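You operate a simulated robot arm through the tools that you are given. There is no shell and no other tool.

You run a simulated robot arm. Do the job below in one go: nothing can be reset, and whatever is moved stays where it is left.

## Task
Stack the rice, lentil and chickpea tiffins in the carrier, bottom to top.
Fine: lid on, both clips shut.

The check looks at the end state, three seconds after you hand in, the way a careful person would. Anything else that was tipped, shoved, dropped, spilled or broken makes it a failure. A push-on lid holds only when it is set on centred and level and pressed home; a screw cap is set on level and turned clockwise until tight.

## Robot
A 6-joint arm with a two-finger parallel gripper, fixed in place. Base frame: the origin is on the floor under the middle of its stand, x ahead of it, y to its left, z up; the work surface is at about z = 800. Units: mm, degrees, N and s.
With the tool pointing down near the work surface it reaches from about 260 to 680 mm from the base axis. Its first joint turns from -66.0 to 66.0 degrees. Payload 2.9 kg.
The TCP is the grasp point between the finger pads, 30 mm short of the fingertips. In the tool frame z runs along the fingers and y along their closing line. Largest opening 110 mm; finger width 20, thickness 10; the body of the gripper, 48 by 112 mm, starts 55 mm behind the TCP.
Orientation is that of the tool frame in the base frame, as a unit quaternion [x, y, z, w]. With the fingers straight down and closing along the base's y, the tool's x points along the base's -x, its y along +y and its z along -z.

## Interface
- The arm moves only by the tool servo_tool. Its argument "targets" is a list that holds one entry, the list of rows, each a list of 7 numbers: the shift along the tool's x, y, z in mm, then the turn, a rotation vector about the tool's x, y, z in degrees, then the gripper command, from -1 (shut) to 1 (fully open), values between in proportion. In form: [[[tx, ty, tz, ax, ay, az, hand], ...]]. A call has 1 to 20 rows; each row shifts and turns the commanded pose from where the row before left it, along the tool's axes as they then stand. A row lasts 0.2 s, in which the tool goes at most 50 mm and 8.6 degrees; a call with a longer step from one row to the next is refused whole, and so is a gripper value outside its range. A pose out of reach is approached as far as the arm can. The call stops where the force on the tool passes 40 N (or 10 N more than at its start, if that is more) or the arm is blocked; 0.2 s more then pass. Each finger travels about 108 mm/s and halts on what it meets, pressing with about 26 N; the grip force reading is that of the motor and also rises with nothing between the fingers. The clock runs only during rows and for 0.2 s after the last one: add rows that do not move to give the fingers time. The reply holds the time, the measured pose of the TCP, the force on the tool along the base axes, the opening and the grip force, in the units named above and with some noise, with the torque about the TCP (base axes, N m) and any sound that the robot's microphone picked up, and new pictures: "show" is both (left out), scene, wrist or none.
- Cameras (640 x 400 px; columns grow to the right, rows downward): "scene" is fixed at [83.1, 452.6, 1364.7]; the picture's right is [-0.66, -0.75, 0.00], its down [-0.60, 0.53, -0.60] and it looks along [0.45, -0.40, -0.80] (base axes); focal length 214 px, centre (320, 200). "wrist" rides on the gripper at [72, 17, -103] in the tool frame; the picture's right is [-0.23, 0.97, 0.00], its down [-0.76, -0.18, -0.62] and it looks along [-0.61, -0.14, 0.78] (tool axes); focal length 222 px, centre (320, 200).
- measure_at(camera, pixels): for up to 12 pixels [column, row] of the newest picture of that camera ("zoom" is the newest enlarged one), the place [x, y, z] in the base frame of the surface seen there, good to about 2 mm, but the place of the scene camera against the robot may be out by one fixed shift of up to 18 mm in any direction. It takes no simulated time.
- inspect(camera, box): a new picture of the part [left, top, right, bottom] of that camera's present view, enlarged. It takes no simulated time.
- job_done(): hands the job in; it is judged then, once.

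Open the gripper and draw the arm clear of the work before you hand the job in, unless the task says otherwise.

The tools are called after ">>>" as a command line: name --argument value ..., lists and objects as JSON in quotes. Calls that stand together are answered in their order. servo_tool: Moves the arm, as the interface text tells. Its arguments: {"type":"object","properties":{"targets":{"type":"array"},"show":{"type":"string","enum":["both","scene","wrist","none"]}},"required":["targets"]} The other tools are called the same way: measure_at (camera, pixels) gives the place of the surface under pixels of a picture; inspect (camera, box) takes an enlarged picture of a part of a camera's view; job_done () hands the job in.

At the start:

```text
time: 0.0
position: [368.0, -357.8, 1119.5]
orientation: [0.0, 1.0, 0.0, -0.001]
contact_force: [0.9, 0.1, 0.2]
moment: [-0.03, -0.02, -0.01]
finger_gap: 110.0
finger_force: 0.1
```

scene: 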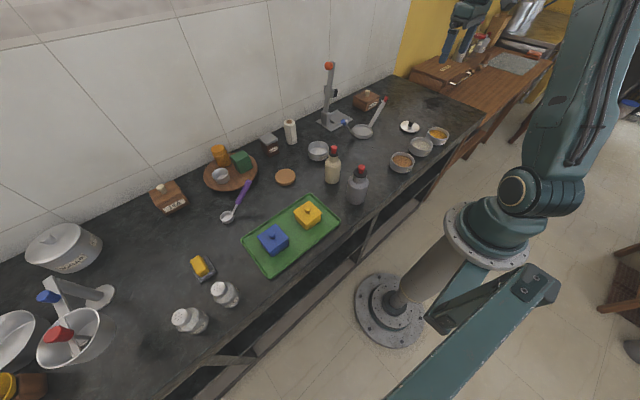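
wrist: 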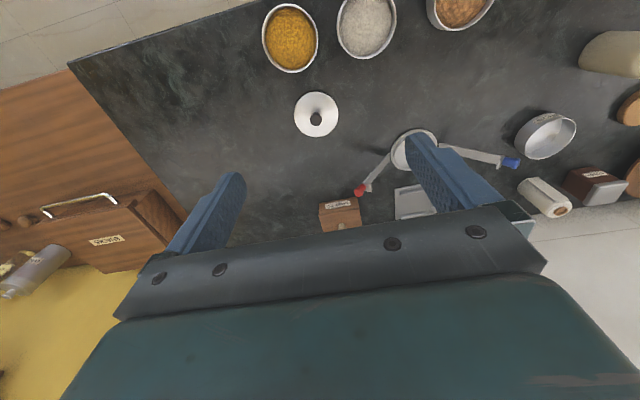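

The pictures show three filled tins (scene around (402,160), (421,146), (438,135)), a white lid at (410,127), and a carrier with clips around (362,130). I take close-ups first to identify everything.

>>> inspect --camera "scene" --box '[300, 60, 460, 180]'

>>> inspect --camera "wrist" --box '[240, 0, 640, 250]'

```text
3.33 times, centred on (380, 120) of scene
```

zoom: 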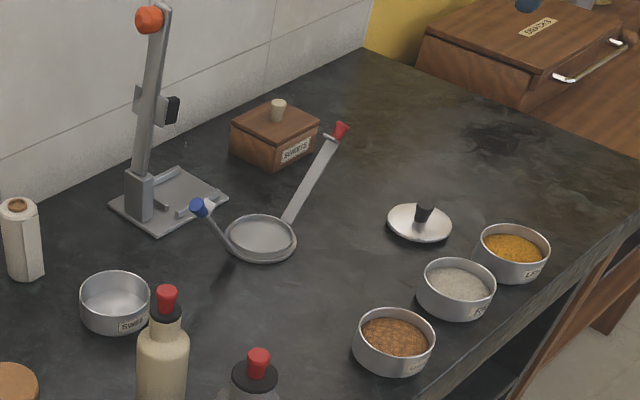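

```text
1.60 times, centred on (440, 125) of wrist
```

zoom: 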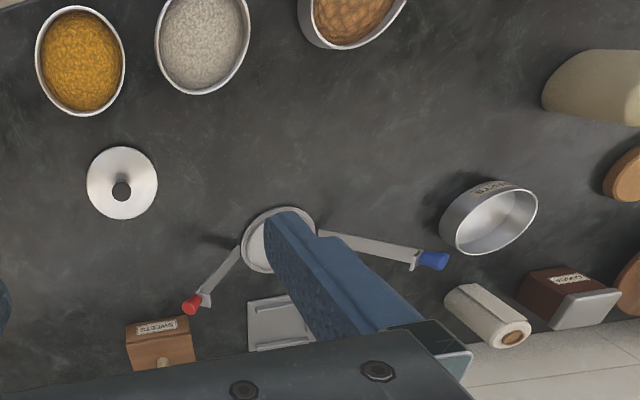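

I zoom in tighter on the carrier and the tins to see the clip mechanism and labels.

>>> inspect --camera "scene" --box '[330, 85, 400, 130]'

>>> inspect --camera "scene" --box '[335, 90, 395, 145]'

>>> inspect --camera "scene" --box '[380, 110, 470, 180]'

>>> inspect --camera "wrist" --box '[320, 100, 540, 240]'

```text
8.89 times, centred on (365, 108) of scene
```

zoom: 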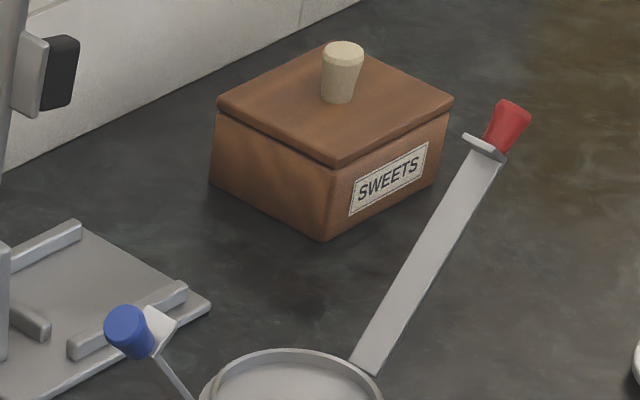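

```text
7.27 times, centred on (365, 118) of scene
```

zoom: 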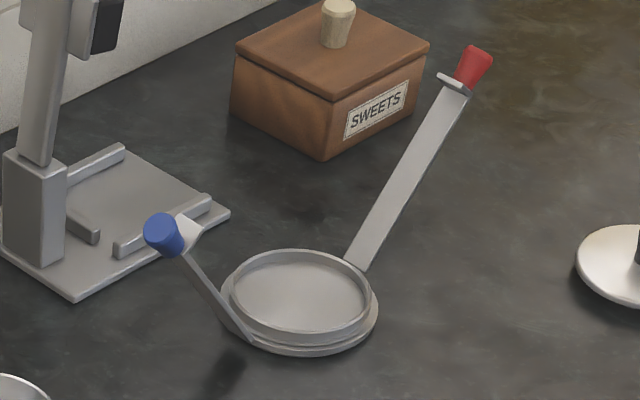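

```text
5.71 times, centred on (425, 145) of scene
```

zoom: 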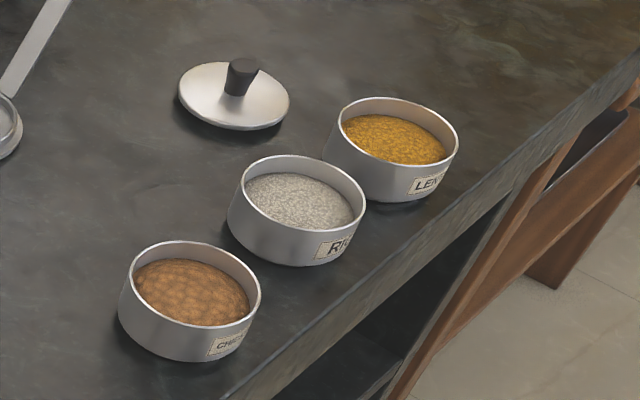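

```text
2.86 times, centred on (430, 170) of wrist
```

zoom: 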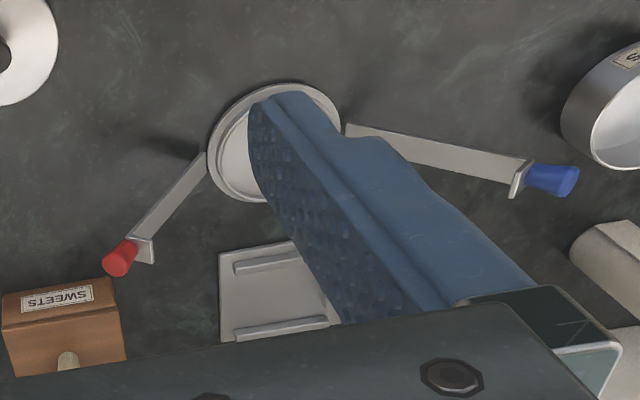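

I measure key points with the wrist camera (unbiased) and the matching points with the scene camera.

>>> measure_at --camera "wrist" --pixels '[[263, 38], [318, 38], [290, 38], [290, 72], [339, 22], [394, 25], [367, 25], [363, 57], [316, 118], [299, 107], [333, 107], [316, 134]]'

>>> measure_at --camera "wrist" --pixels '[[360, 191], [370, 183], [389, 156], [511, 163], [502, 160], [441, 148], [397, 150], [414, 131], [435, 138], [340, 205], [410, 200], [460, 5]]'

>>> measure_at --camera "scene" --pixels '[[438, 133], [421, 145], [401, 160], [410, 122], [411, 128], [362, 131], [384, 99], [345, 122], [372, 109], [366, 95], [318, 150], [333, 165]]'

```text
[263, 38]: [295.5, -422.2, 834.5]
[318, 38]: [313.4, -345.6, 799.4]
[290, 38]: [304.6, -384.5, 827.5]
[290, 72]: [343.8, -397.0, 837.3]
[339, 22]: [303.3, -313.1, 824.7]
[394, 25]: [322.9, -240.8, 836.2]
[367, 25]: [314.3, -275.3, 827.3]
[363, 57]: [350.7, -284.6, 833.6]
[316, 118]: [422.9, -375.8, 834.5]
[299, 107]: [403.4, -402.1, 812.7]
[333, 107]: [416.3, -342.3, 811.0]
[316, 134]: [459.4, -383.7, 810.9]
```

```text
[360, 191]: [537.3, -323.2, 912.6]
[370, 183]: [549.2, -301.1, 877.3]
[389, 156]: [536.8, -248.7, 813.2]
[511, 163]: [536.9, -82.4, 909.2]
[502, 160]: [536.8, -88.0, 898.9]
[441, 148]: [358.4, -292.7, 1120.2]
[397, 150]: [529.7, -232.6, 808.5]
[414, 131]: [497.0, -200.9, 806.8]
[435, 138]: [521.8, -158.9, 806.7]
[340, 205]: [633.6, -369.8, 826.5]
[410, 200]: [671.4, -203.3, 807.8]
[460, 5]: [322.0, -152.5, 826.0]
```

```text
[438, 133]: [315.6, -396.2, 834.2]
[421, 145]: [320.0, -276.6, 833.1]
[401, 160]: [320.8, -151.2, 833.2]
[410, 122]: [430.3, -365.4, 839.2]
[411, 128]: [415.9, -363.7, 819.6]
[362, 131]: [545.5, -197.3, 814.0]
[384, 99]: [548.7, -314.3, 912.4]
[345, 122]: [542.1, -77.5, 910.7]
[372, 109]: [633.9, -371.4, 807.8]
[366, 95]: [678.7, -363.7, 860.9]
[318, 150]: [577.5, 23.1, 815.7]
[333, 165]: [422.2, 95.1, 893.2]
```

The carrier base is around (536,-200), with its clip arms splayed in the ±y directions, red knob near (537,-323,912) and blue near (537,-82,909). I move the gripper to a safe spot for a close wrist view of the carrier.

>>> servo_tool --targets '[[[-7.1, 22.9, 22.3, 0, 0, 0, 1], [-7.1, 22.9, 22.3, 0, 0, 0, 1], [-7.1, 22.9, 22.3, 0, 0, 0, 1], [-7.1, 22.9, 22.3, 0, 0, 0, 1], [-7.1, 22.9, 22.3, 0, 0, 0, 1], [-7.1, 22.9, 22.3, 0, 0, 0, 1], [-7.1, 22.9, 22.3, 0, 0, 0, 1], [-7.1, 22.9, 22.3, 0, 0, 0, 1], [0, 0, 0, 0, 0, 0, 1], [0, 0, 0, 0, 0, 0, 1]]]' --show "both"

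```text
time: 2.2
position: [427.0, -174.5, 942.0]
orientation: [0.0, 1.0, -0.001, 0.0]
contact_force: [-0.8, 1.1, 0.2]
moment: [-0.02, -0.01, 0.0]
finger_gap: 110.1
finger_force: 0.1
```

scene: 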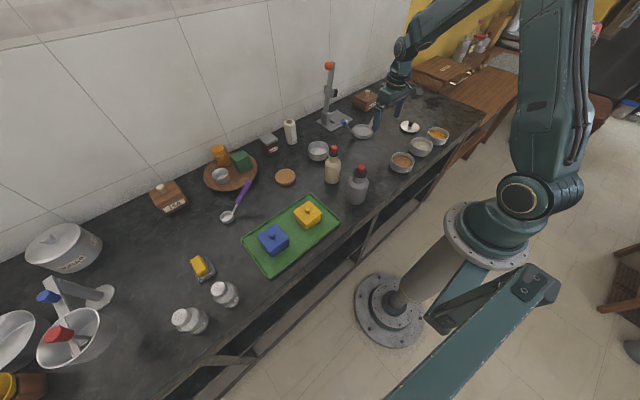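
wrist: 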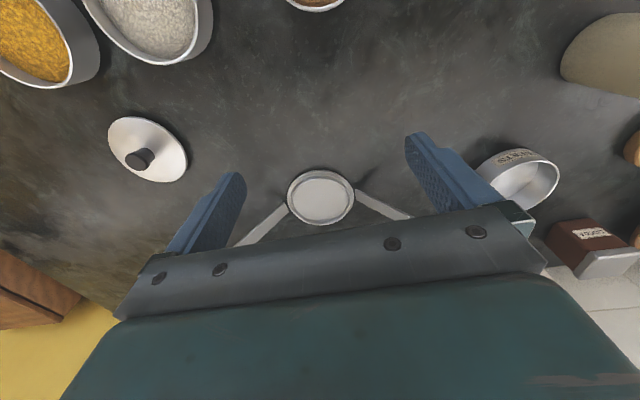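

The carrier base sits at wrist (320,197). I zoom in to see its ring and the hinge ends of the arms, and the tins.

>>> inspect --camera "wrist" --box '[230, 150, 420, 255]'

>>> measure_at --camera "wrist" --pixels '[[290, 197], [352, 197], [320, 172], [320, 223], [320, 197], [285, 207], [360, 195], [287, 200], [354, 200], [245, 240], [400, 212], [320, 176]]'

>>> inspect --camera "wrist" --box '[0, 0, 240, 190]'

```text
3.37 times, centred on (325, 202) of wrist
```

zoom: 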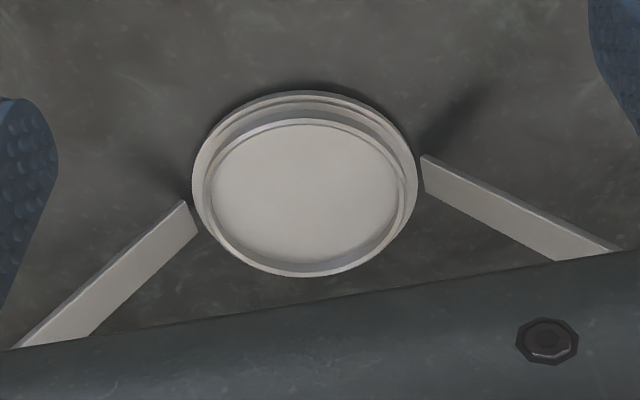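

```text
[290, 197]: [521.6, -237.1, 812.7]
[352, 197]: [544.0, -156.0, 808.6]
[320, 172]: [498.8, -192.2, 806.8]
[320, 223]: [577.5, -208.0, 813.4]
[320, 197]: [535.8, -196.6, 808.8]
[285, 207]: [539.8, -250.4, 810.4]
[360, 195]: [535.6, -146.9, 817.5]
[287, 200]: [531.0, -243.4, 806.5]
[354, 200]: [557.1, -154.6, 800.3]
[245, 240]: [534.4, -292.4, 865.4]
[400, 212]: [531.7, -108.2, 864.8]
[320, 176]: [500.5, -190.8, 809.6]
```

```text
2.11 times, centred on (120, 95) of wrist
```

zoom: 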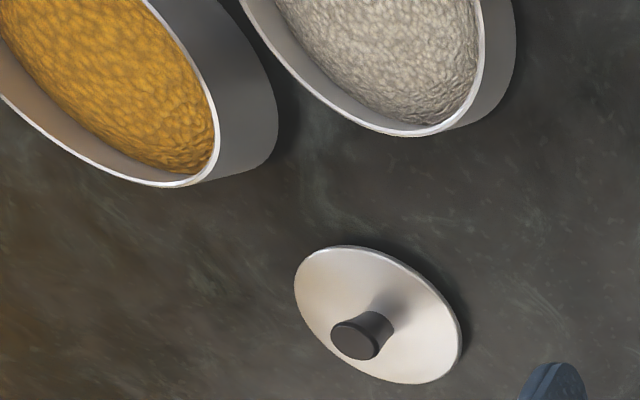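

I zoom further on the carrier ring to fix its centre and diameters.

>>> inspect --camera "wrist" --box '[270, 165, 370, 228]'

```text
6.35 times, centred on (320, 196) of wrist
```

zoom: 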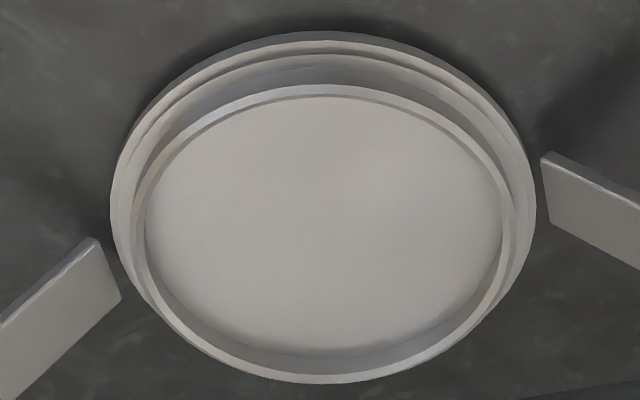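

>>> measure_at --camera "zoom" --pixels '[[138, 215], [150, 215], [508, 225], [496, 225], [320, 88], [320, 380], [320, 372], [113, 200], [534, 200], [325, 33], [325, 60], [320, 230]]'

>>> measure_at --camera "zoom" --pixels '[[320, 75], [320, 48], [320, 105], [320, 340], [320, 360], [90, 255], [115, 300], [550, 165], [550, 205], [160, 230], [490, 230], [400, 230]]'

```text
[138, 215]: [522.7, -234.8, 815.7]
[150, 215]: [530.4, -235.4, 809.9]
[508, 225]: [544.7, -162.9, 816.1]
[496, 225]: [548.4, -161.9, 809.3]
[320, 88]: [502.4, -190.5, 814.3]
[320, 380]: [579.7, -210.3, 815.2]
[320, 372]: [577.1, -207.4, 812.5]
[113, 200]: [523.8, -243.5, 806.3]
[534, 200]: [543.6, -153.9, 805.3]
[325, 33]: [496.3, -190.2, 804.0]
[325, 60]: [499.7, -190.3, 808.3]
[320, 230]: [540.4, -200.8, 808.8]
```

```text
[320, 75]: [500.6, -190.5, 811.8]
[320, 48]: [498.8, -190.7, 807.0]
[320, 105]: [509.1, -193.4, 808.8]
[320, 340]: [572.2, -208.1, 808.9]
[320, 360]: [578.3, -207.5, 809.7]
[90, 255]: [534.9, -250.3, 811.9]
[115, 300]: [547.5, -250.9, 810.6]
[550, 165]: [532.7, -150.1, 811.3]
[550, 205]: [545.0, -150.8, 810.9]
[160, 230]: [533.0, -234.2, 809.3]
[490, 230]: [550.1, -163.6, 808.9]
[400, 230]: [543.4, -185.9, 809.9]
```

Carrier centre is about (540.3,-200.3), ring outer Ø≈80, floor z≈809, ring top z≈815. Now I turn the tool 90° (closing line along base x, the grasp direction) and look at the rice tin from close.

>>> servo_tool --targets '[[[30.3, -7.4, 4.7, 0, 0, 0, 1], [30.3, -7.4, 4.7, 0, 0, 0, 1], [30.4, -7.4, 4.7, 0, 0, 0, 1], [0, 0, 0, 0, 0, 8.18, 1], [0, 0, 0, 0, 0, 8.18, 1], [0, 0, 0, 0, 0, 8.18, 1], [0, 0, 0, 0, 0, 8.18, 1], [0, 0, 0, 0, 0, 8.18, 1], [0, 0, 0, 0, 0, 8.18, 1], [0, 0, 0, 0, 0, 8.18, 1], [0, 0, 0, 0, 0, 8.18, 1], [0, 0, 0, 0, 0, 8.18, 1], [0, 0, 0, 0, 0, 8.18, 1], [0, 0, 0, 0, 0, 8.2, 1], [0, 0, 0, 0, 0, 0, 1], [0, 0, 0, 0, 0, 0, 1]]]' --show "both"

```text
time: 5.6
position: [333.9, -195.5, 927.5]
orientation: [0.708, 0.707, 0.001, -0.001]
contact_force: [0.1, -0.4, -0.6]
moment: [-0.02, 0.03, 0.0]
finger_gap: 109.8
finger_force: 0.1
```

scene: 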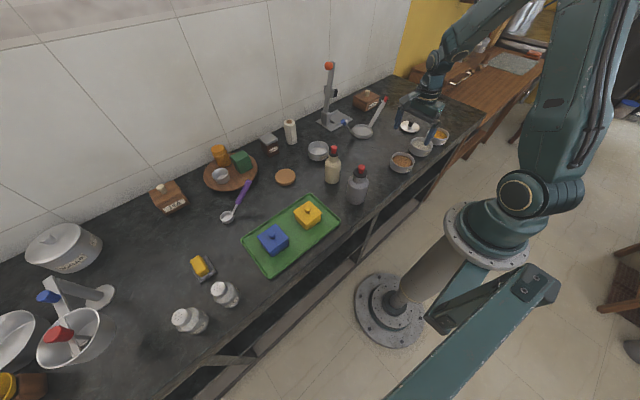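
wrist: 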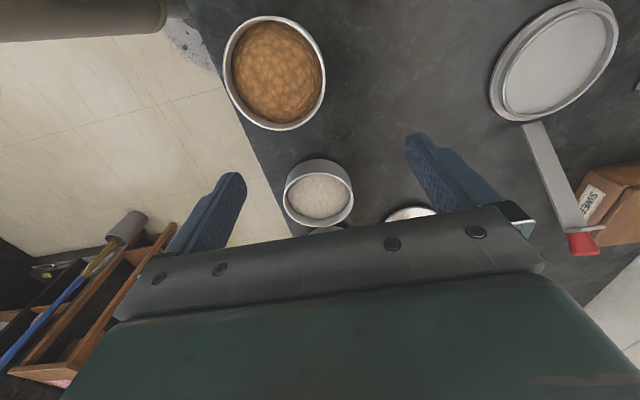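

The rice tin is at wrist (319,194) and the chickpea tin at (274,73). I zoom on both for rim measurements.

>>> inspect --camera "wrist" --box '[275, 150, 365, 240]'

```text
4.44 times, centred on (320, 195) of wrist
```

zoom: 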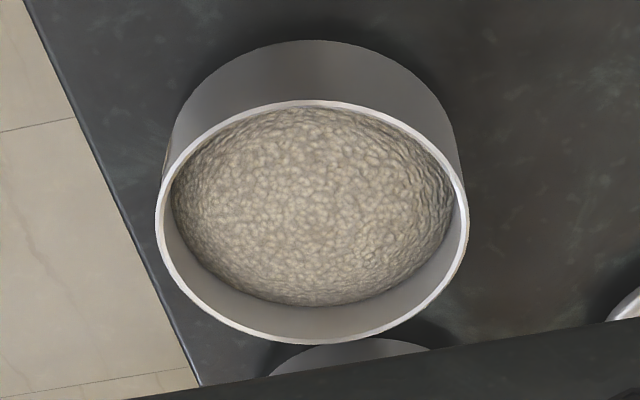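

>>> measure_at --camera "zoom" --pixels '[[158, 228], [465, 228], [312, 103], [312, 340], [165, 180], [460, 180], [200, 290], [425, 290], [310, 44], [310, 200], [180, 330], [350, 348]]'

>>> inspect --camera "wrist" --box '[215, 10, 335, 140]'

```text
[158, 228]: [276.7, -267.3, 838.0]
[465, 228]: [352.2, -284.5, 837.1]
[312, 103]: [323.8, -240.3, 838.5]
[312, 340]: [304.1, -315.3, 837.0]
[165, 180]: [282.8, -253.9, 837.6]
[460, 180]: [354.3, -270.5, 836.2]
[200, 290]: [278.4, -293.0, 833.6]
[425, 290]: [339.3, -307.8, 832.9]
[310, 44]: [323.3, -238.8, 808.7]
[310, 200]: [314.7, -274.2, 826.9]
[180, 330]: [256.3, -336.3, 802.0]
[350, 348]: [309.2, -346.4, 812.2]
```

```text
3.08 times, centred on (275, 75) of wrist
```

zoom: 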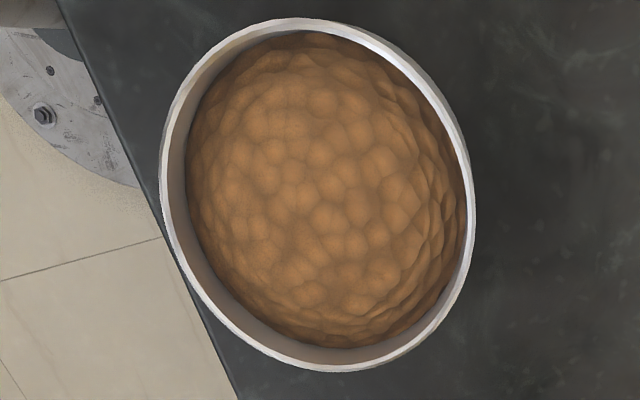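

The rice rim fits a circle of R≈39.5 centred near (314.6,-277.5), rim z≈838, with a narrower foot below about z 806 — so the tins nest. I measure the chickpea rim in the present zoom.

>>> measure_at --camera "zoom" --pixels '[[163, 180], [470, 220], [290, 22], [340, 368], [200, 70], [435, 90], [200, 300], [445, 310], [400, 55], [180, 110], [270, 350], [320, 190]]'

>>> inspect --camera "scene" --box '[385, 110, 465, 180]'

```text
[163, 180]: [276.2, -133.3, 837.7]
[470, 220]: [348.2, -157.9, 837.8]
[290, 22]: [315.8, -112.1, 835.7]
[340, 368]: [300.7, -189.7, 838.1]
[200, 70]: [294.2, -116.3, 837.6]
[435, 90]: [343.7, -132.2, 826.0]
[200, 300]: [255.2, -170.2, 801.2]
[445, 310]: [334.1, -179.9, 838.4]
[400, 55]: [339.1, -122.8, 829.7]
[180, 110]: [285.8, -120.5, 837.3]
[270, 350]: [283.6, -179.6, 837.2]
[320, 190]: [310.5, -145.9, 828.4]
```

```text
5.71 times, centred on (425, 145) of scene
```

zoom: 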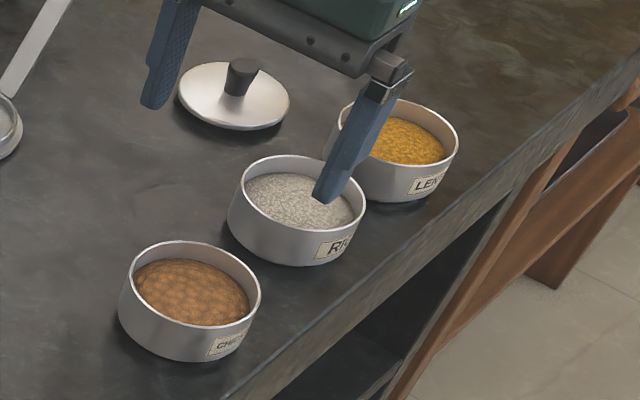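

The chickpea centre is about (310.5,-151). Now I move over the rice tin at the same height to verify alignment before descending.

>>> servo_tool --targets '[[[-40.3, -9.6, 0, 0, 0, 0, 1], [-40.4, -9.6, 0, 0, 0, 0, 1], [0, 0, 0, 0, 0, 0, 1], [0, 0, 0, 0, 0, 0, 1], [0, 0, 0, 0, 0, 0, 1]]]' --show "wrist"

```text
time: 6.8
position: [314.6, -275.4, 928.5]
orientation: [0.707, 0.707, 0.0, -0.001]
contact_force: [0.0, -0.4, 0.8]
moment: [-0.03, -0.02, 0.0]
finger_gap: 110.1
finger_force: 0.1
```

wrist: 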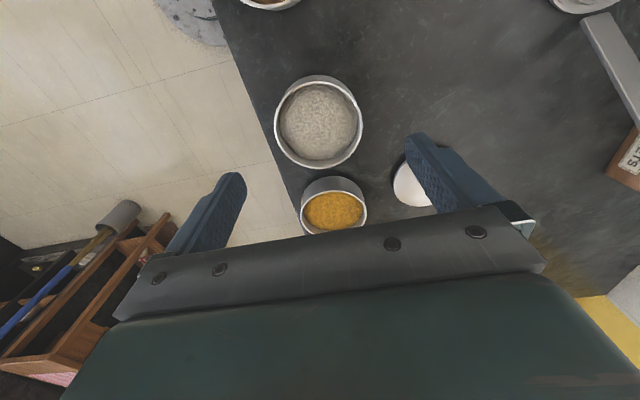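

I zoom on the rice tin below the fingers, at about (318,122), and measure its rim; also the lentil tin at (333,208).

>>> inspect --camera "wrist" --box '[265, 70, 375, 175]'

```text
3.81 times, centred on (320, 122) of wrist
```

zoom: 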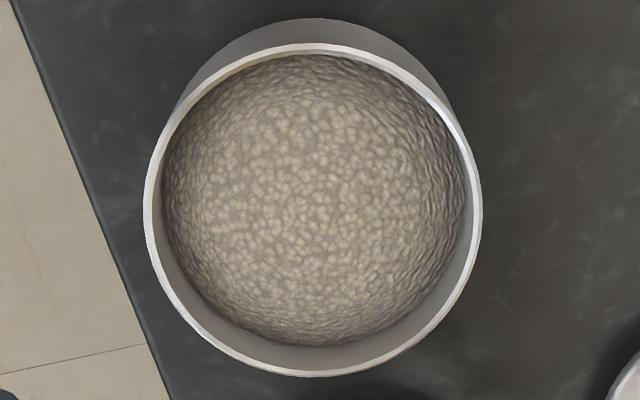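

>>> measure_at --camera "zoom" --pixels '[[150, 210], [477, 210], [315, 48], [315, 372], [201, 98], [429, 98], [196, 322], [432, 322], [164, 140], [464, 140], [166, 280], [463, 280]]'

>>> inspect --camera "wrist" --box '[285, 165, 385, 245]'

```text
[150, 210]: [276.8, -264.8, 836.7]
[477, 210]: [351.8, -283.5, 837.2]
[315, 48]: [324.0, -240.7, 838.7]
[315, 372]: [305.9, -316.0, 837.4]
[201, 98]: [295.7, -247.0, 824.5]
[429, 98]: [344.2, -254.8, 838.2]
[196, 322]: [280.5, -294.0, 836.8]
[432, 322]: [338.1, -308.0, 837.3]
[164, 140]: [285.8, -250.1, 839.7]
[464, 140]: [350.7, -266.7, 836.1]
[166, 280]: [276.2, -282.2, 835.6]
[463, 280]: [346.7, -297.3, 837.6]
```

```text
5.00 times, centred on (335, 205) of wrist
```

zoom: 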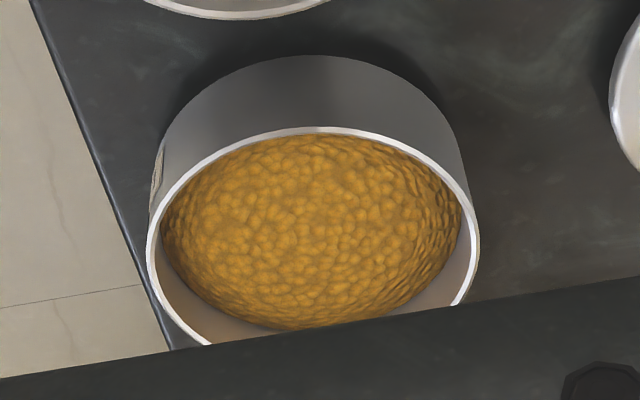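

The rice centre fits (314.1,-277.6). I hold still to see how noisy the pose reading is.

>>> servo_tool --targets '[[[0, 0, 0, 0, 0, 0, 1]]]' --show "none"

>>> servo_tool --targets '[[[0, 0, 0, 0, 0, 0, 1]]]' --show "none"

>>> servo_tool --targets '[[[0, 0, 0, 0, 0, 0, 1]]]' --show "none"

>>> measure_at --camera "zoom" --pixels '[[150, 255], [476, 230], [315, 130], [205, 340], [170, 190], [460, 190], [230, 150], [400, 145], [160, 300], [455, 305], [160, 180], [320, 62]]'

```text
time: 7.2
position: [315.9, -277.8, 928.2]
orientation: [0.707, 0.707, 0.0, 0.001]
contact_force: [-0.4, 0.0, 0.5]
moment: [-0.02, -0.03, -0.02]
finger_gap: 110.2
finger_force: 0.0
```

```text
time: 7.6
position: [314.8, -275.7, 929.6]
orientation: [0.707, 0.707, 0.0, 0.0]
contact_force: [-0.3, -0.7, -0.5]
moment: [-0.01, -0.02, -0.01]
finger_gap: 109.9
finger_force: 0.0
```

```text
time: 8.0
position: [313.6, -276.8, 928.4]
orientation: [0.707, 0.707, 0.001, 0.0]
contact_force: [0.5, -0.8, -0.2]
moment: [0.03, -0.01, 0.01]
finger_gap: 110.1
finger_force: 0.1
```

```text
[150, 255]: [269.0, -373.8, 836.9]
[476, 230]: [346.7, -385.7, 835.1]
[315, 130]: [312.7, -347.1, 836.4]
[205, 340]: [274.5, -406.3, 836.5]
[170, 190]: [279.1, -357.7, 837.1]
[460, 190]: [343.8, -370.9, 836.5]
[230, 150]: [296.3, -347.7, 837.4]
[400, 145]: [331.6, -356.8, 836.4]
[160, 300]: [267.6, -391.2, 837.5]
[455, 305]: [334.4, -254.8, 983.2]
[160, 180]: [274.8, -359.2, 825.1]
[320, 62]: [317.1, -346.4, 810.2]
```

Pose noise is about ±1 mm; averaged, the tool is within 1 mm of the rice centre. I correct by (-0.9,-0.9) and go down so the fingertips straddle the tin just above its foot.

>>> servo_tool --targets '[[[-0.9, -0.9, 20, 0, 0, 0, 1], [0, 0, 20, 0, 0, 0, 1], [0, 0, 20, 0, 0, 0, 1], [0, 0, 20, 0, 0, 0, 1], [0, 0, 10, 0, 0, 0, 1], [0, 0, 0, 0, 0, 0, 1], [0, 0, 0, 0, 0, 0, 1]]]' --show "both"

```text
time: 9.6
position: [315.2, -276.1, 837.9]
orientation: [0.707, 0.707, 0.0, -0.001]
contact_force: [0.1, 0.5, 1.3]
moment: [-0.02, 0.02, 0.01]
finger_gap: 109.8
finger_force: 0.0
```

scene: 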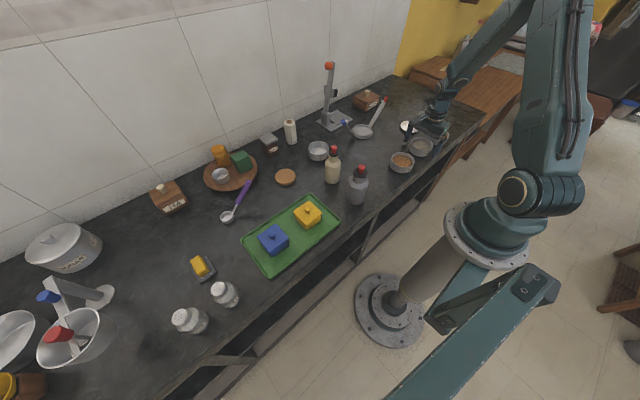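
wrist: 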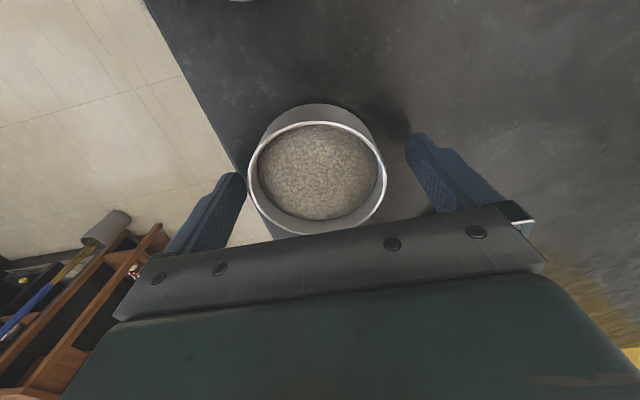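

The rice tin sits between the fingers (rim from column 248 to 386). I close in two stages to be gentle.

>>> servo_tool --targets '[[[0, 0, 0, 0, 0, 0, 0.58], [0, 0, 0, 0, 0, 0, 0.5], [0, 0, 0, 0, 0, 0, 0.4], [0, 0, 0, 0, 0, 0, -1], [0, 0, 0, 0, 0, 0, -1], [0, 0, 0, 0, 0, 0, -1]]]' --show "wrist"

```text
time: 11.0
position: [313.8, -276.0, 837.5]
orientation: [0.707, 0.707, 0.0, -0.001]
contact_force: [0.0, 0.7, 0.1]
moment: [0.01, -0.03, -0.03]
finger_gap: 79.5
finger_force: 26.2
```

wrist: 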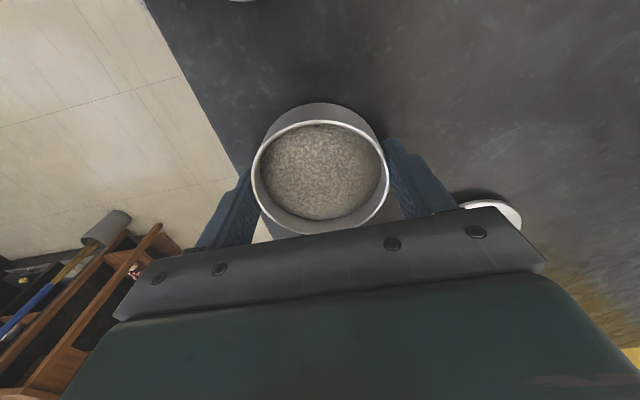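

The tin is gripped (gap 79.5, 26 N) and centred. I lift it and look at its underside with the scene camera.

>>> servo_tool --targets '[[[0, 0, -5, 0, 0, 0, -1], [0, 0, -15, 0, 0, 0, -1], [0, 0, -20, 0, 0, 0, -1], [0, 0, -20, 0, 0, 0, -1], [0, 0, -20, 0, 0, 0, -1], [0, 0, -20, 0, 0, 0, -1], [0, 0, 0, 0, 0, 0, -1], [0, 0, 0, 0, 0, 0, -1]]]' --show "both"

>>> inspect --camera "scene" --box '[390, 90, 470, 160]'

```text
time: 12.8
position: [313.5, -277.4, 938.8]
orientation: [0.707, 0.707, -0.001, 0.0]
contact_force: [0.5, -0.2, -1.1]
moment: [0.03, 0.0, -0.02]
finger_gap: 79.3
finger_force: 26.3
```

scene: 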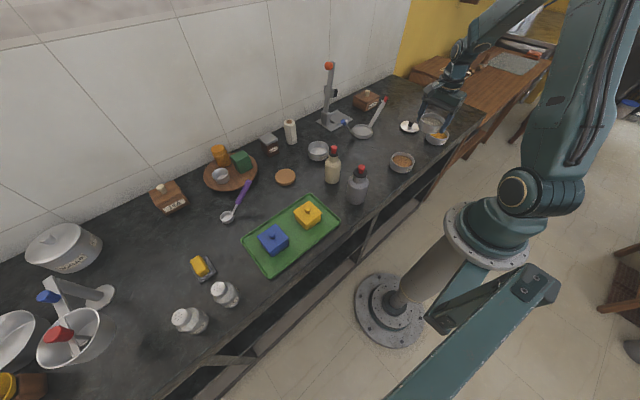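
wrist: 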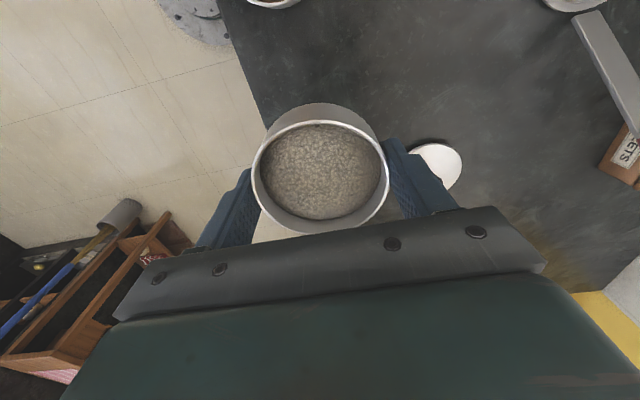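

```text
5.71 times, centred on (430, 125) of scene
```

zoom: 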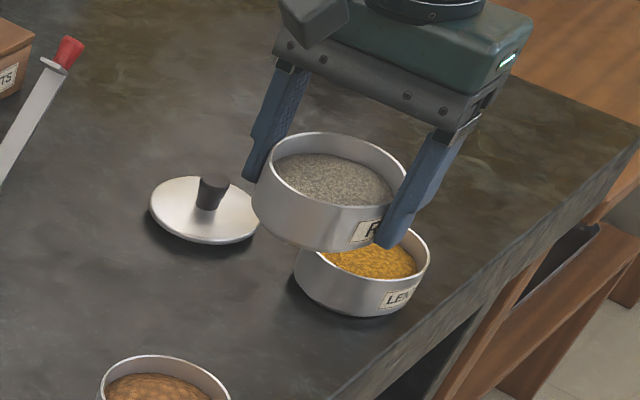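

Now I zoom on the held tin to fix its centre relative to the TCP.

>>> inspect --camera "wrist" --box '[240, 95, 400, 240]'

```text
2.76 times, centred on (320, 168) of wrist
```

zoom: 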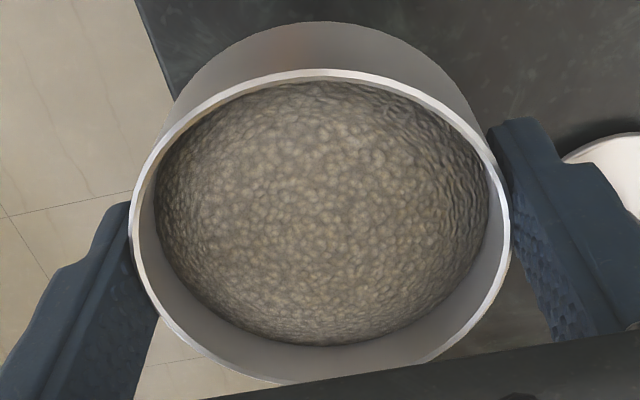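

>>> measure_at --camera "zoom" --pixels '[[134, 228], [506, 222], [318, 74], [190, 119], [450, 117], [184, 328], [458, 322], [145, 175], [496, 172], [146, 275], [494, 272], [250, 85]]'

>>> measure_at --camera "zoom" --pixels '[[390, 85], [230, 360], [414, 355], [160, 148], [480, 145], [165, 305], [478, 298], [280, 376], [320, 40], [320, 26], [250, 40], [390, 40]]'

```text
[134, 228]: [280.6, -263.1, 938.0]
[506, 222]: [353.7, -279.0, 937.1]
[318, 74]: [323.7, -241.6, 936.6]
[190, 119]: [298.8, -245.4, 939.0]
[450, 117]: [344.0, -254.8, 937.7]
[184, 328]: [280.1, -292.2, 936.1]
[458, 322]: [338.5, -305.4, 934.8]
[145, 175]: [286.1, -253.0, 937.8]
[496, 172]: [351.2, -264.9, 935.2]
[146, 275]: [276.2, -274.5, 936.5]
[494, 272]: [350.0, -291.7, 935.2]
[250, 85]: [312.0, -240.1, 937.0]
```

```text
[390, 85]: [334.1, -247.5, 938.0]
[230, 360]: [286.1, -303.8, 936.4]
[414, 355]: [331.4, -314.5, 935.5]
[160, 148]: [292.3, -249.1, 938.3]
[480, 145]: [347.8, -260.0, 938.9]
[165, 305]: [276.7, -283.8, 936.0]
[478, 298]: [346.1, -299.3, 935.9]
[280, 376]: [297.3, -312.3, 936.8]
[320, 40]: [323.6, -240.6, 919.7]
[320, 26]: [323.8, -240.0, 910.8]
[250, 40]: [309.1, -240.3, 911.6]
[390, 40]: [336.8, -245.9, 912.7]
```

The held tin's centre lies about (+0.3,-1.2) from the TCP. I raise to z≈960 and carry it over the carrier, where the tin and ring can be compared in one wrist picture.

>>> servo_tool --targets '[[[0, 0, -22, 0, 0, 0, -1], [9.81, 28.24, 0, 0, 0, 0, -1], [9.81, 28.24, 0, 0, 0, 0, -1], [9.81, 28.24, 0, 0, 0, 0, -1], [9.81, 28.24, 0, 0, 0, 0, -1], [9.81, 28.24, 0, 0, 0, 0, -1], [9.81, 28.24, 0, 0, 0, 0, -1], [9.81, 28.24, 0, 0, 0, 0, -1], [9.83, 28.22, 0, 0, 0, 0, -1], [0, 0, 0, 0, 0, 0, -1], [0, 0, 0, 0, 0, 0, -1], [0, 0, 0, 0, 0, 0, -1]]]' --show "both"

```text
time: 15.4
position: [540.2, -197.9, 960.1]
orientation: [0.707, 0.707, -0.001, -0.001]
contact_force: [-0.1, -0.2, -1.1]
moment: [0.02, -0.02, 0.0]
finger_gap: 79.4
finger_force: 25.8
```

scene: 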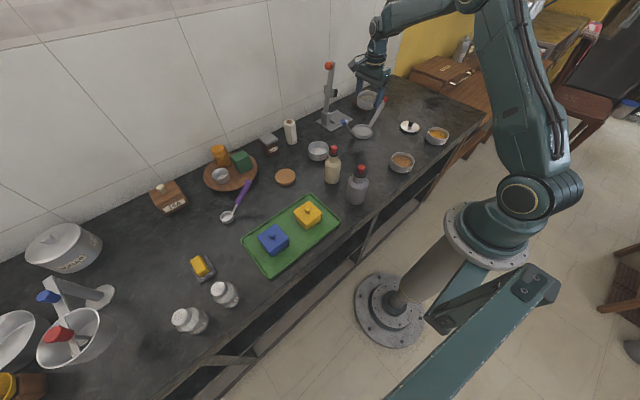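
wrist: 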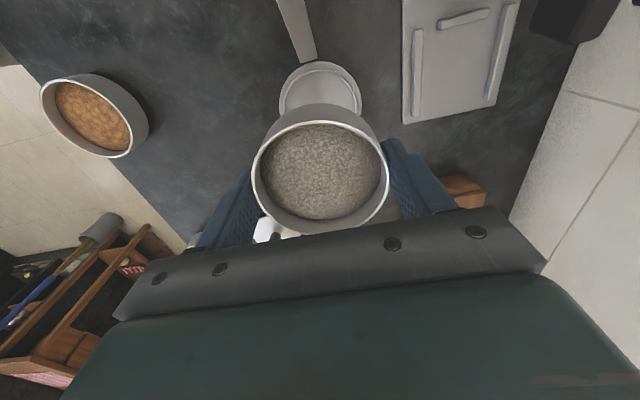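

The ring's near half shows above the tin at (320,90). I zoom there to measure the ring and arm from this pose.

>>> inspect --camera "wrist" --box '[262, 40, 378, 125]'

```text
4.71 times, centred on (320, 82) of wrist
```

zoom: 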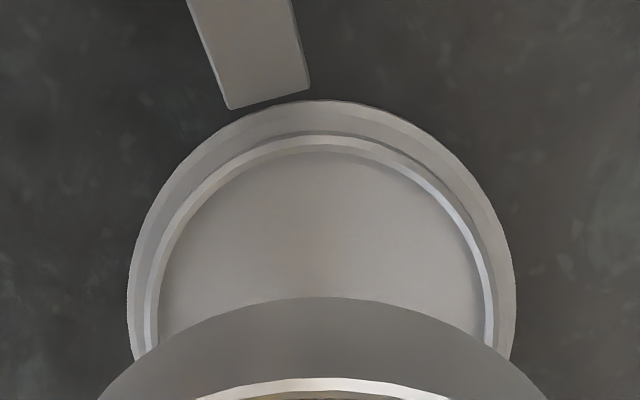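

>>> measure_at --camera "zoom" --pixels '[[322, 144], [260, 155], [382, 155], [202, 189], [438, 189], [166, 236], [475, 236], [152, 300], [489, 300], [151, 330], [489, 330], [320, 240]]'

>>> measure_at --camera "zoom" --pixels '[[131, 300], [511, 300], [320, 104], [230, 128], [410, 128], [165, 190], [475, 190], [225, 80], [306, 80], [265, 90], [320, 220], [150, 220]]'

>>> inspect --camera "wrist" --box '[240, 95, 400, 240]'

```text
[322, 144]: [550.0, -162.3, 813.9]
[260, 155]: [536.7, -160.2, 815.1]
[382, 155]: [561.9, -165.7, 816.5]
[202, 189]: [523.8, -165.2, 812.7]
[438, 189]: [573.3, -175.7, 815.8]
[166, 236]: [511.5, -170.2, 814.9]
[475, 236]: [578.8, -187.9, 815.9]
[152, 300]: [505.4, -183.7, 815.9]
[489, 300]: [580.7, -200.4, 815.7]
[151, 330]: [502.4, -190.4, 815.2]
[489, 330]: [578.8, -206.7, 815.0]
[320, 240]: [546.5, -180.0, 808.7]
```

```text
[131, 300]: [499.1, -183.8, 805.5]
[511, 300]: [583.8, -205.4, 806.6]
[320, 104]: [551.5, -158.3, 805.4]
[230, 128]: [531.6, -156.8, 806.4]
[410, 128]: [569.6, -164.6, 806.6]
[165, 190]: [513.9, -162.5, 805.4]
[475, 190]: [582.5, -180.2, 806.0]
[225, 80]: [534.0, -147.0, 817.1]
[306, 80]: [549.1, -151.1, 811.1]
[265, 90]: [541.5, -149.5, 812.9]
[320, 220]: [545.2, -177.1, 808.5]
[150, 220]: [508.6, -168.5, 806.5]
```

```text
2.76 times, centred on (320, 168) of wrist
```

zoom: 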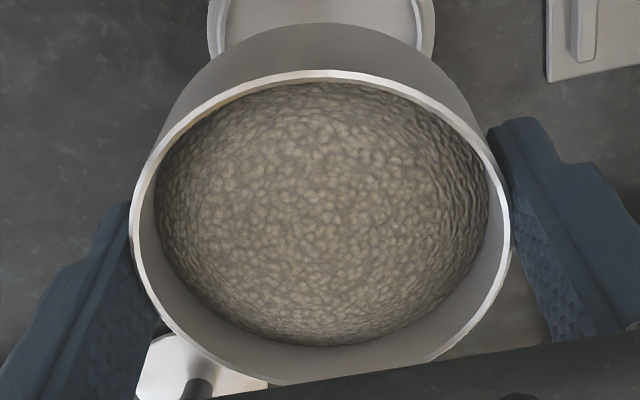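

Ring centre from this view is about (540.8,-199.8). Now I measure the held tin's rim in the same picture.

>>> measure_at --camera "zoom" --pixels '[[134, 228], [506, 222], [318, 74], [190, 119], [450, 117], [184, 328], [458, 322], [145, 175], [496, 172], [146, 275], [494, 272], [250, 85]]'

>>> measure_at --camera "zoom" --pixels '[[390, 85], [230, 360], [414, 355], [160, 148], [480, 145], [165, 305], [478, 298], [280, 376], [318, 76], [134, 222], [506, 228], [300, 77]]'

```text
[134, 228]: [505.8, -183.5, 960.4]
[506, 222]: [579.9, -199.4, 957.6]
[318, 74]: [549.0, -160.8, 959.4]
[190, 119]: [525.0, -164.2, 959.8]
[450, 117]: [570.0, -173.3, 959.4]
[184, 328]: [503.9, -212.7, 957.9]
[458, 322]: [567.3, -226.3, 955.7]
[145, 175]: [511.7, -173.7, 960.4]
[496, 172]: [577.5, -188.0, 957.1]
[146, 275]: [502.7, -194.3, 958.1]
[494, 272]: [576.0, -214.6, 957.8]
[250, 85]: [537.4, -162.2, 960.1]
```

```text
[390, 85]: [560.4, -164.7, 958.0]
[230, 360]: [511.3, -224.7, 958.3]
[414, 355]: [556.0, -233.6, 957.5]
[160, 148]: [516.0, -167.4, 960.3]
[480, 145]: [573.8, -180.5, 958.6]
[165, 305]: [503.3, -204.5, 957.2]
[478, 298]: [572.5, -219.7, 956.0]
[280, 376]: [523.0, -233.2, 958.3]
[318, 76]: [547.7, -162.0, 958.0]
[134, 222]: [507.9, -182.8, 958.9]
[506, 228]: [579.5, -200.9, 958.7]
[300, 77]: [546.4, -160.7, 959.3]
```

Tin centre ≈(540.75,-199.0), ring ≈(540.7,-199.8): I shift 0.7 mm in -y and lower to just above the ring.

>>> servo_tool --targets '[[[-0.7, 0, 20, 0, 0, 0, -1], [0, 0, 20, 0, 0, 0, -1], [0, 0, 20, 0, 0, 0, -1], [0, 0, 20, 0, 0, 0, -1], [0, 0, 15, 0, 0, 0, -1], [0, 0, 5, 0, 0, 0, -1], [0, 0, 0, 0, 0, 0, -1], [0, 0, 0, 0, 0, 0, -1]]]' --show "both"

>>> inspect --camera "scene" --box '[330, 90, 400, 150]'

>>> inspect --camera "wrist" --box '[240, 60, 400, 180]'

```text
time: 17.2
position: [540.0, -199.0, 859.6]
orientation: [0.707, 0.707, 0.0, 0.001]
contact_force: [-0.3, -0.3, -1.3]
moment: [-0.03, 0.0, 0.0]
finger_gap: 79.6
finger_force: 26.3
```

scene: 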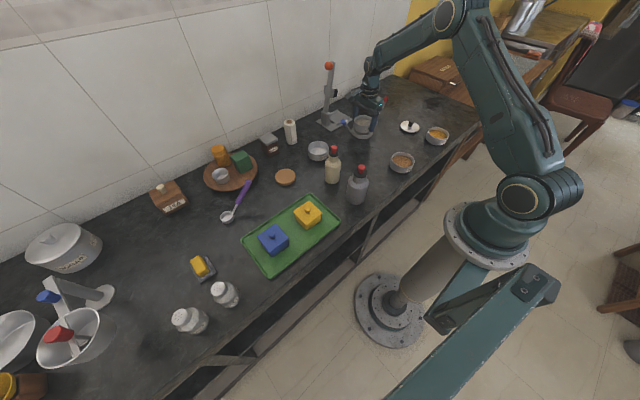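
wrist: 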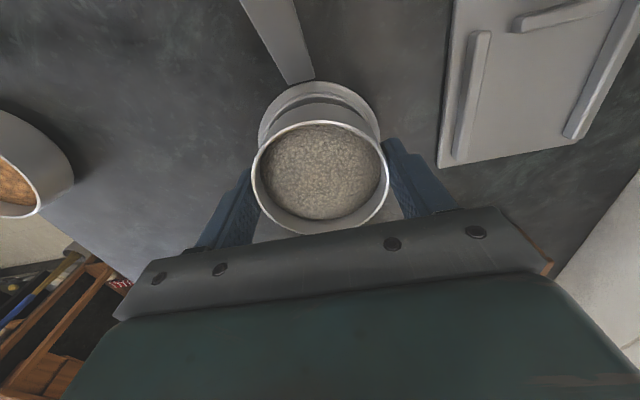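

```text
6.67 times, centred on (365, 120) of scene
```

zoom: 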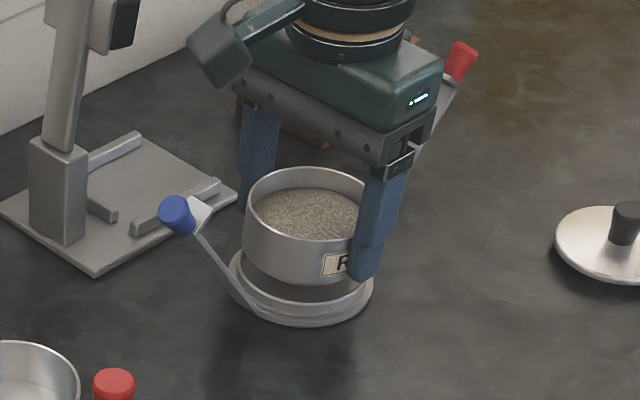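

```text
3.33 times, centred on (320, 120) of wrist
```

zoom: 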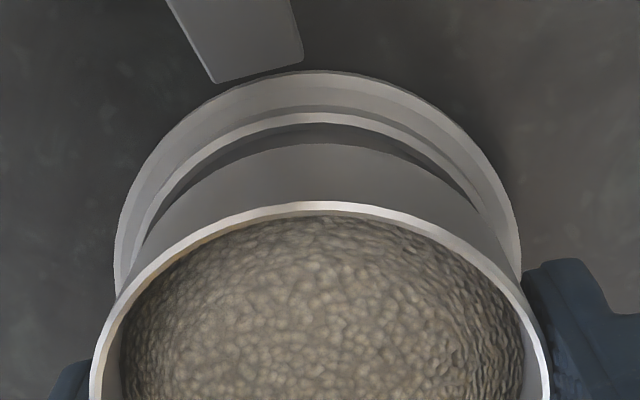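

The tin hangs just above the ring, well aligned. I lower in small steps watching the force.

>>> servo_tool --targets '[[[0, 0, 2, 0, 0, 0, -1], [0, 0, 2, 0, 0, 0, -1], [0, 0, 2, 0, 0, 0, -1], [0, 0, 1.5, 0, 0, 0, -1], [0, 0, 0, 0, 0, 0, -1]]]' --show "wrist"

```text
time: 18.4
position: [541.7, -199.0, 851.2]
orientation: [0.707, 0.707, 0.0, 0.0]
contact_force: [-0.4, 0.8, -1.3]
moment: [0.0, -0.03, 0.02]
finger_gap: 79.3
finger_force: 25.7
```

wrist: 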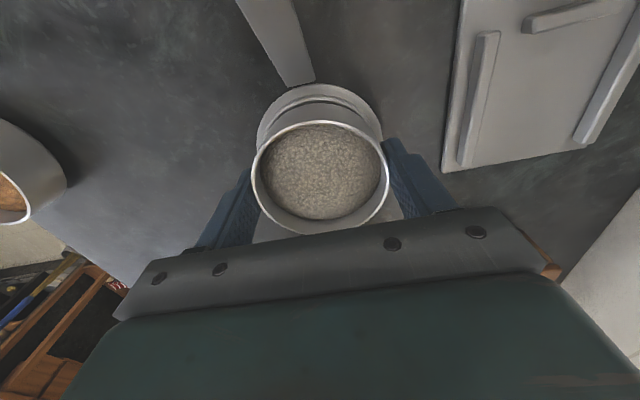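

No contact yet at about z 852; I continue in 1 mm steps.

>>> servo_tool --targets '[[[0, 0, 1, 0, 0, 0, -1], [0, 0, 1, 0, 0, 0, -1], [0, 0, 0, 0, 0, 0, -1]]]' --show "none"

>>> servo_tool --targets '[[[0, 0, 1, 0, 0, 0, -1], [0, 0, 1, 0, 0, 0, -1], [0, 0, 0, 0, 0, 0, -1]]]' --show "none"

```text
time: 19.2
position: [539.9, -199.8, 849.8]
orientation: [0.707, 0.707, -0.001, 0.0]
contact_force: [-0.1, 0.4, -2.6]
moment: [-0.01, 0.0, -0.01]
finger_gap: 79.6
finger_force: 26.0
```

```text
time: 20.0
position: [540.2, -199.2, 847.2]
orientation: [0.707, 0.707, 0.001, 0.0]
contact_force: [0.8, 0.0, -1.3]
moment: [-0.01, 0.0, -0.02]
finger_gap: 79.5
finger_force: 25.9
```

At z≈848 with no resistance the foot has entered the ring. I continue down to seating.

>>> servo_tool --targets '[[[0, 0, 1, 0, 0, 0, -1], [0, 0, 0, 0, 0, 0, -1]]]' --show "none"

>>> servo_tool --targets '[[[0, 0, 1, 0, 0, 0, -1], [0, 0, 0, 0, 0, 0, -1]]]' --show "wrist"

>>> inspect --camera "wrist" --box '[240, 60, 400, 180]'

```text
time: 20.6
position: [540.1, -200.0, 846.6]
orientation: [0.707, 0.707, 0.0, 0.0]
contact_force: [0.6, -0.3, -1.3]
moment: [-0.04, 0.0, 0.06]
finger_gap: 79.7
finger_force: 25.9
```

```text
time: 21.2
position: [539.0, -201.0, 845.4]
orientation: [0.707, 0.707, 0.0, 0.0]
contact_force: [-0.6, 0.5, -0.4]
moment: [-0.03, -0.03, 0.0]
finger_gap: 79.5
finger_force: 25.7
```

wrist: 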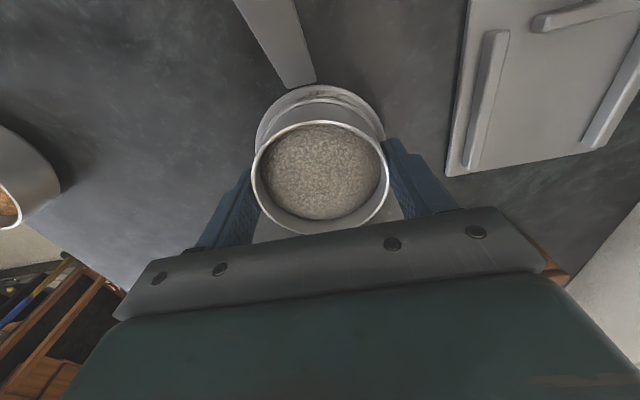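

```text
3.33 times, centred on (320, 120) of wrist
```

zoom: 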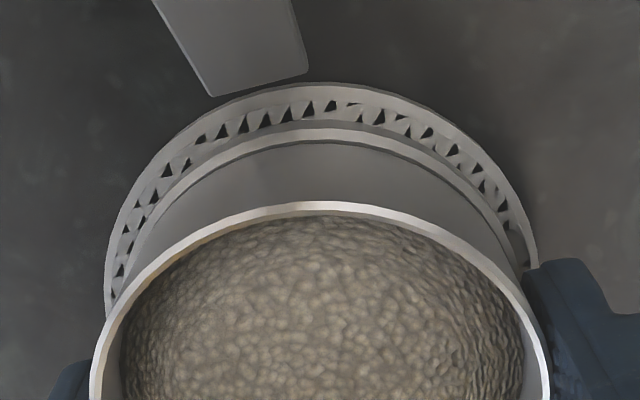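

Force barely changes yet (z reading 845.4). I keep lowering in 1 mm steps until the reading shows the tin bearing on the floor of the carrier.

>>> servo_tool --targets '[[[0, 0, 1, 0, 0, 0, -1], [0, 0, 0, 0, 0, 0, -1]]]' --show "none"

>>> servo_tool --targets '[[[0, 0, 0, 0, 0, 0, -1]]]' --show "none"

```text
time: 21.8
position: [540.5, -199.6, 845.5]
orientation: [0.707, 0.707, 0.0, 0.0]
contact_force: [-4.3, 1.6, 10.9]
moment: [0.13, 0.41, 0.0]
finger_gap: 79.4
finger_force: 25.9
```

```text
time: 22.2
position: [540.8, -199.7, 845.8]
orientation: [0.707, 0.707, 0.0, 0.0]
contact_force: [-3.9, 1.7, 14.0]
moment: [0.14, 0.49, -0.01]
finger_gap: 79.4
finger_force: 25.5
```

Contact now: 14 N up, with a moment that puts the contact toward -x. I look closely to see whether the tin is fully down in the ring.

>>> servo_tool --targets '[[[0, 0, -0.6, 0, 0, 0, -1], [0, 0, 0, 0, 0, 0, -1]]]' --show "both"

>>> inspect --camera "wrist" --box '[250, 70, 390, 170]'

>>> inspect --camera "scene" --box '[340, 100, 390, 145]'

```text
time: 22.8
position: [539.4, -199.0, 846.3]
orientation: [0.707, 0.708, 0.001, 0.0]
contact_force: [-0.5, -1.2, 8.6]
moment: [0.04, 0.26, 0.07]
finger_gap: 79.4
finger_force: 25.7
```

scene: 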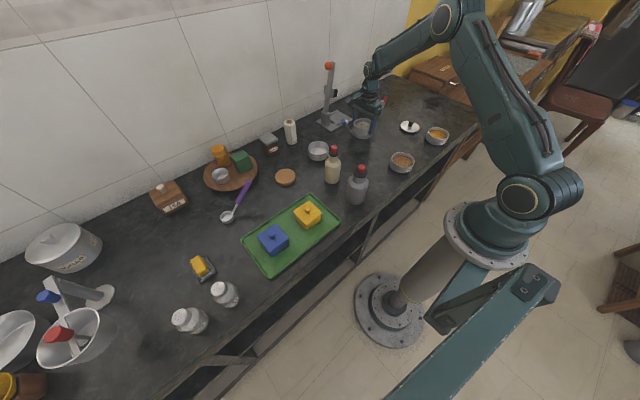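
wrist: 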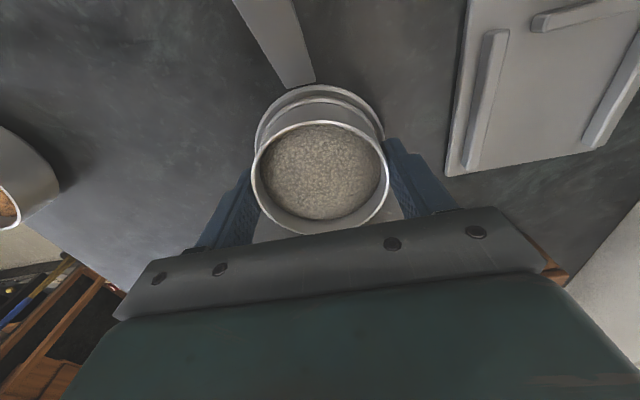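

```text
4.00 times, centred on (320, 120) of wrist
```

zoom: 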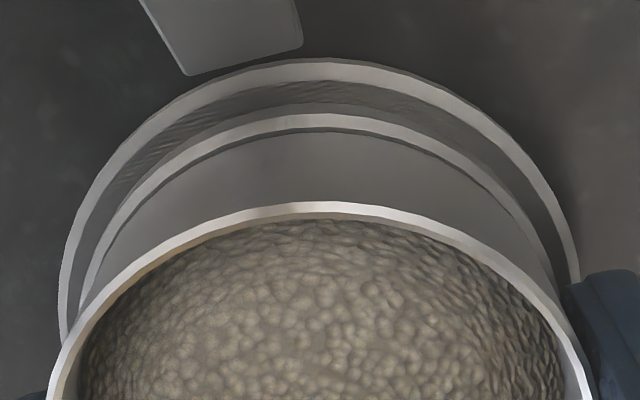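

```text
8.89 times, centred on (365, 122) of scene
```

zoom: 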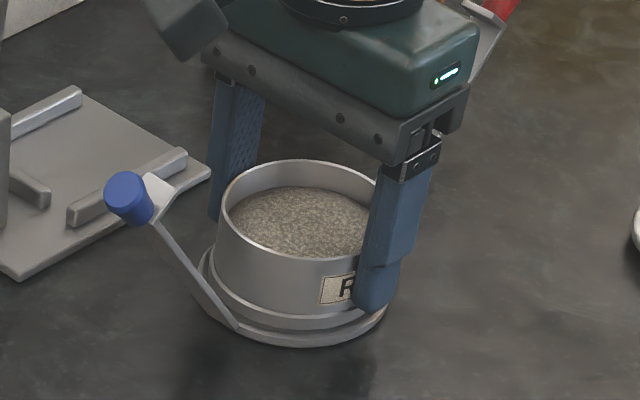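

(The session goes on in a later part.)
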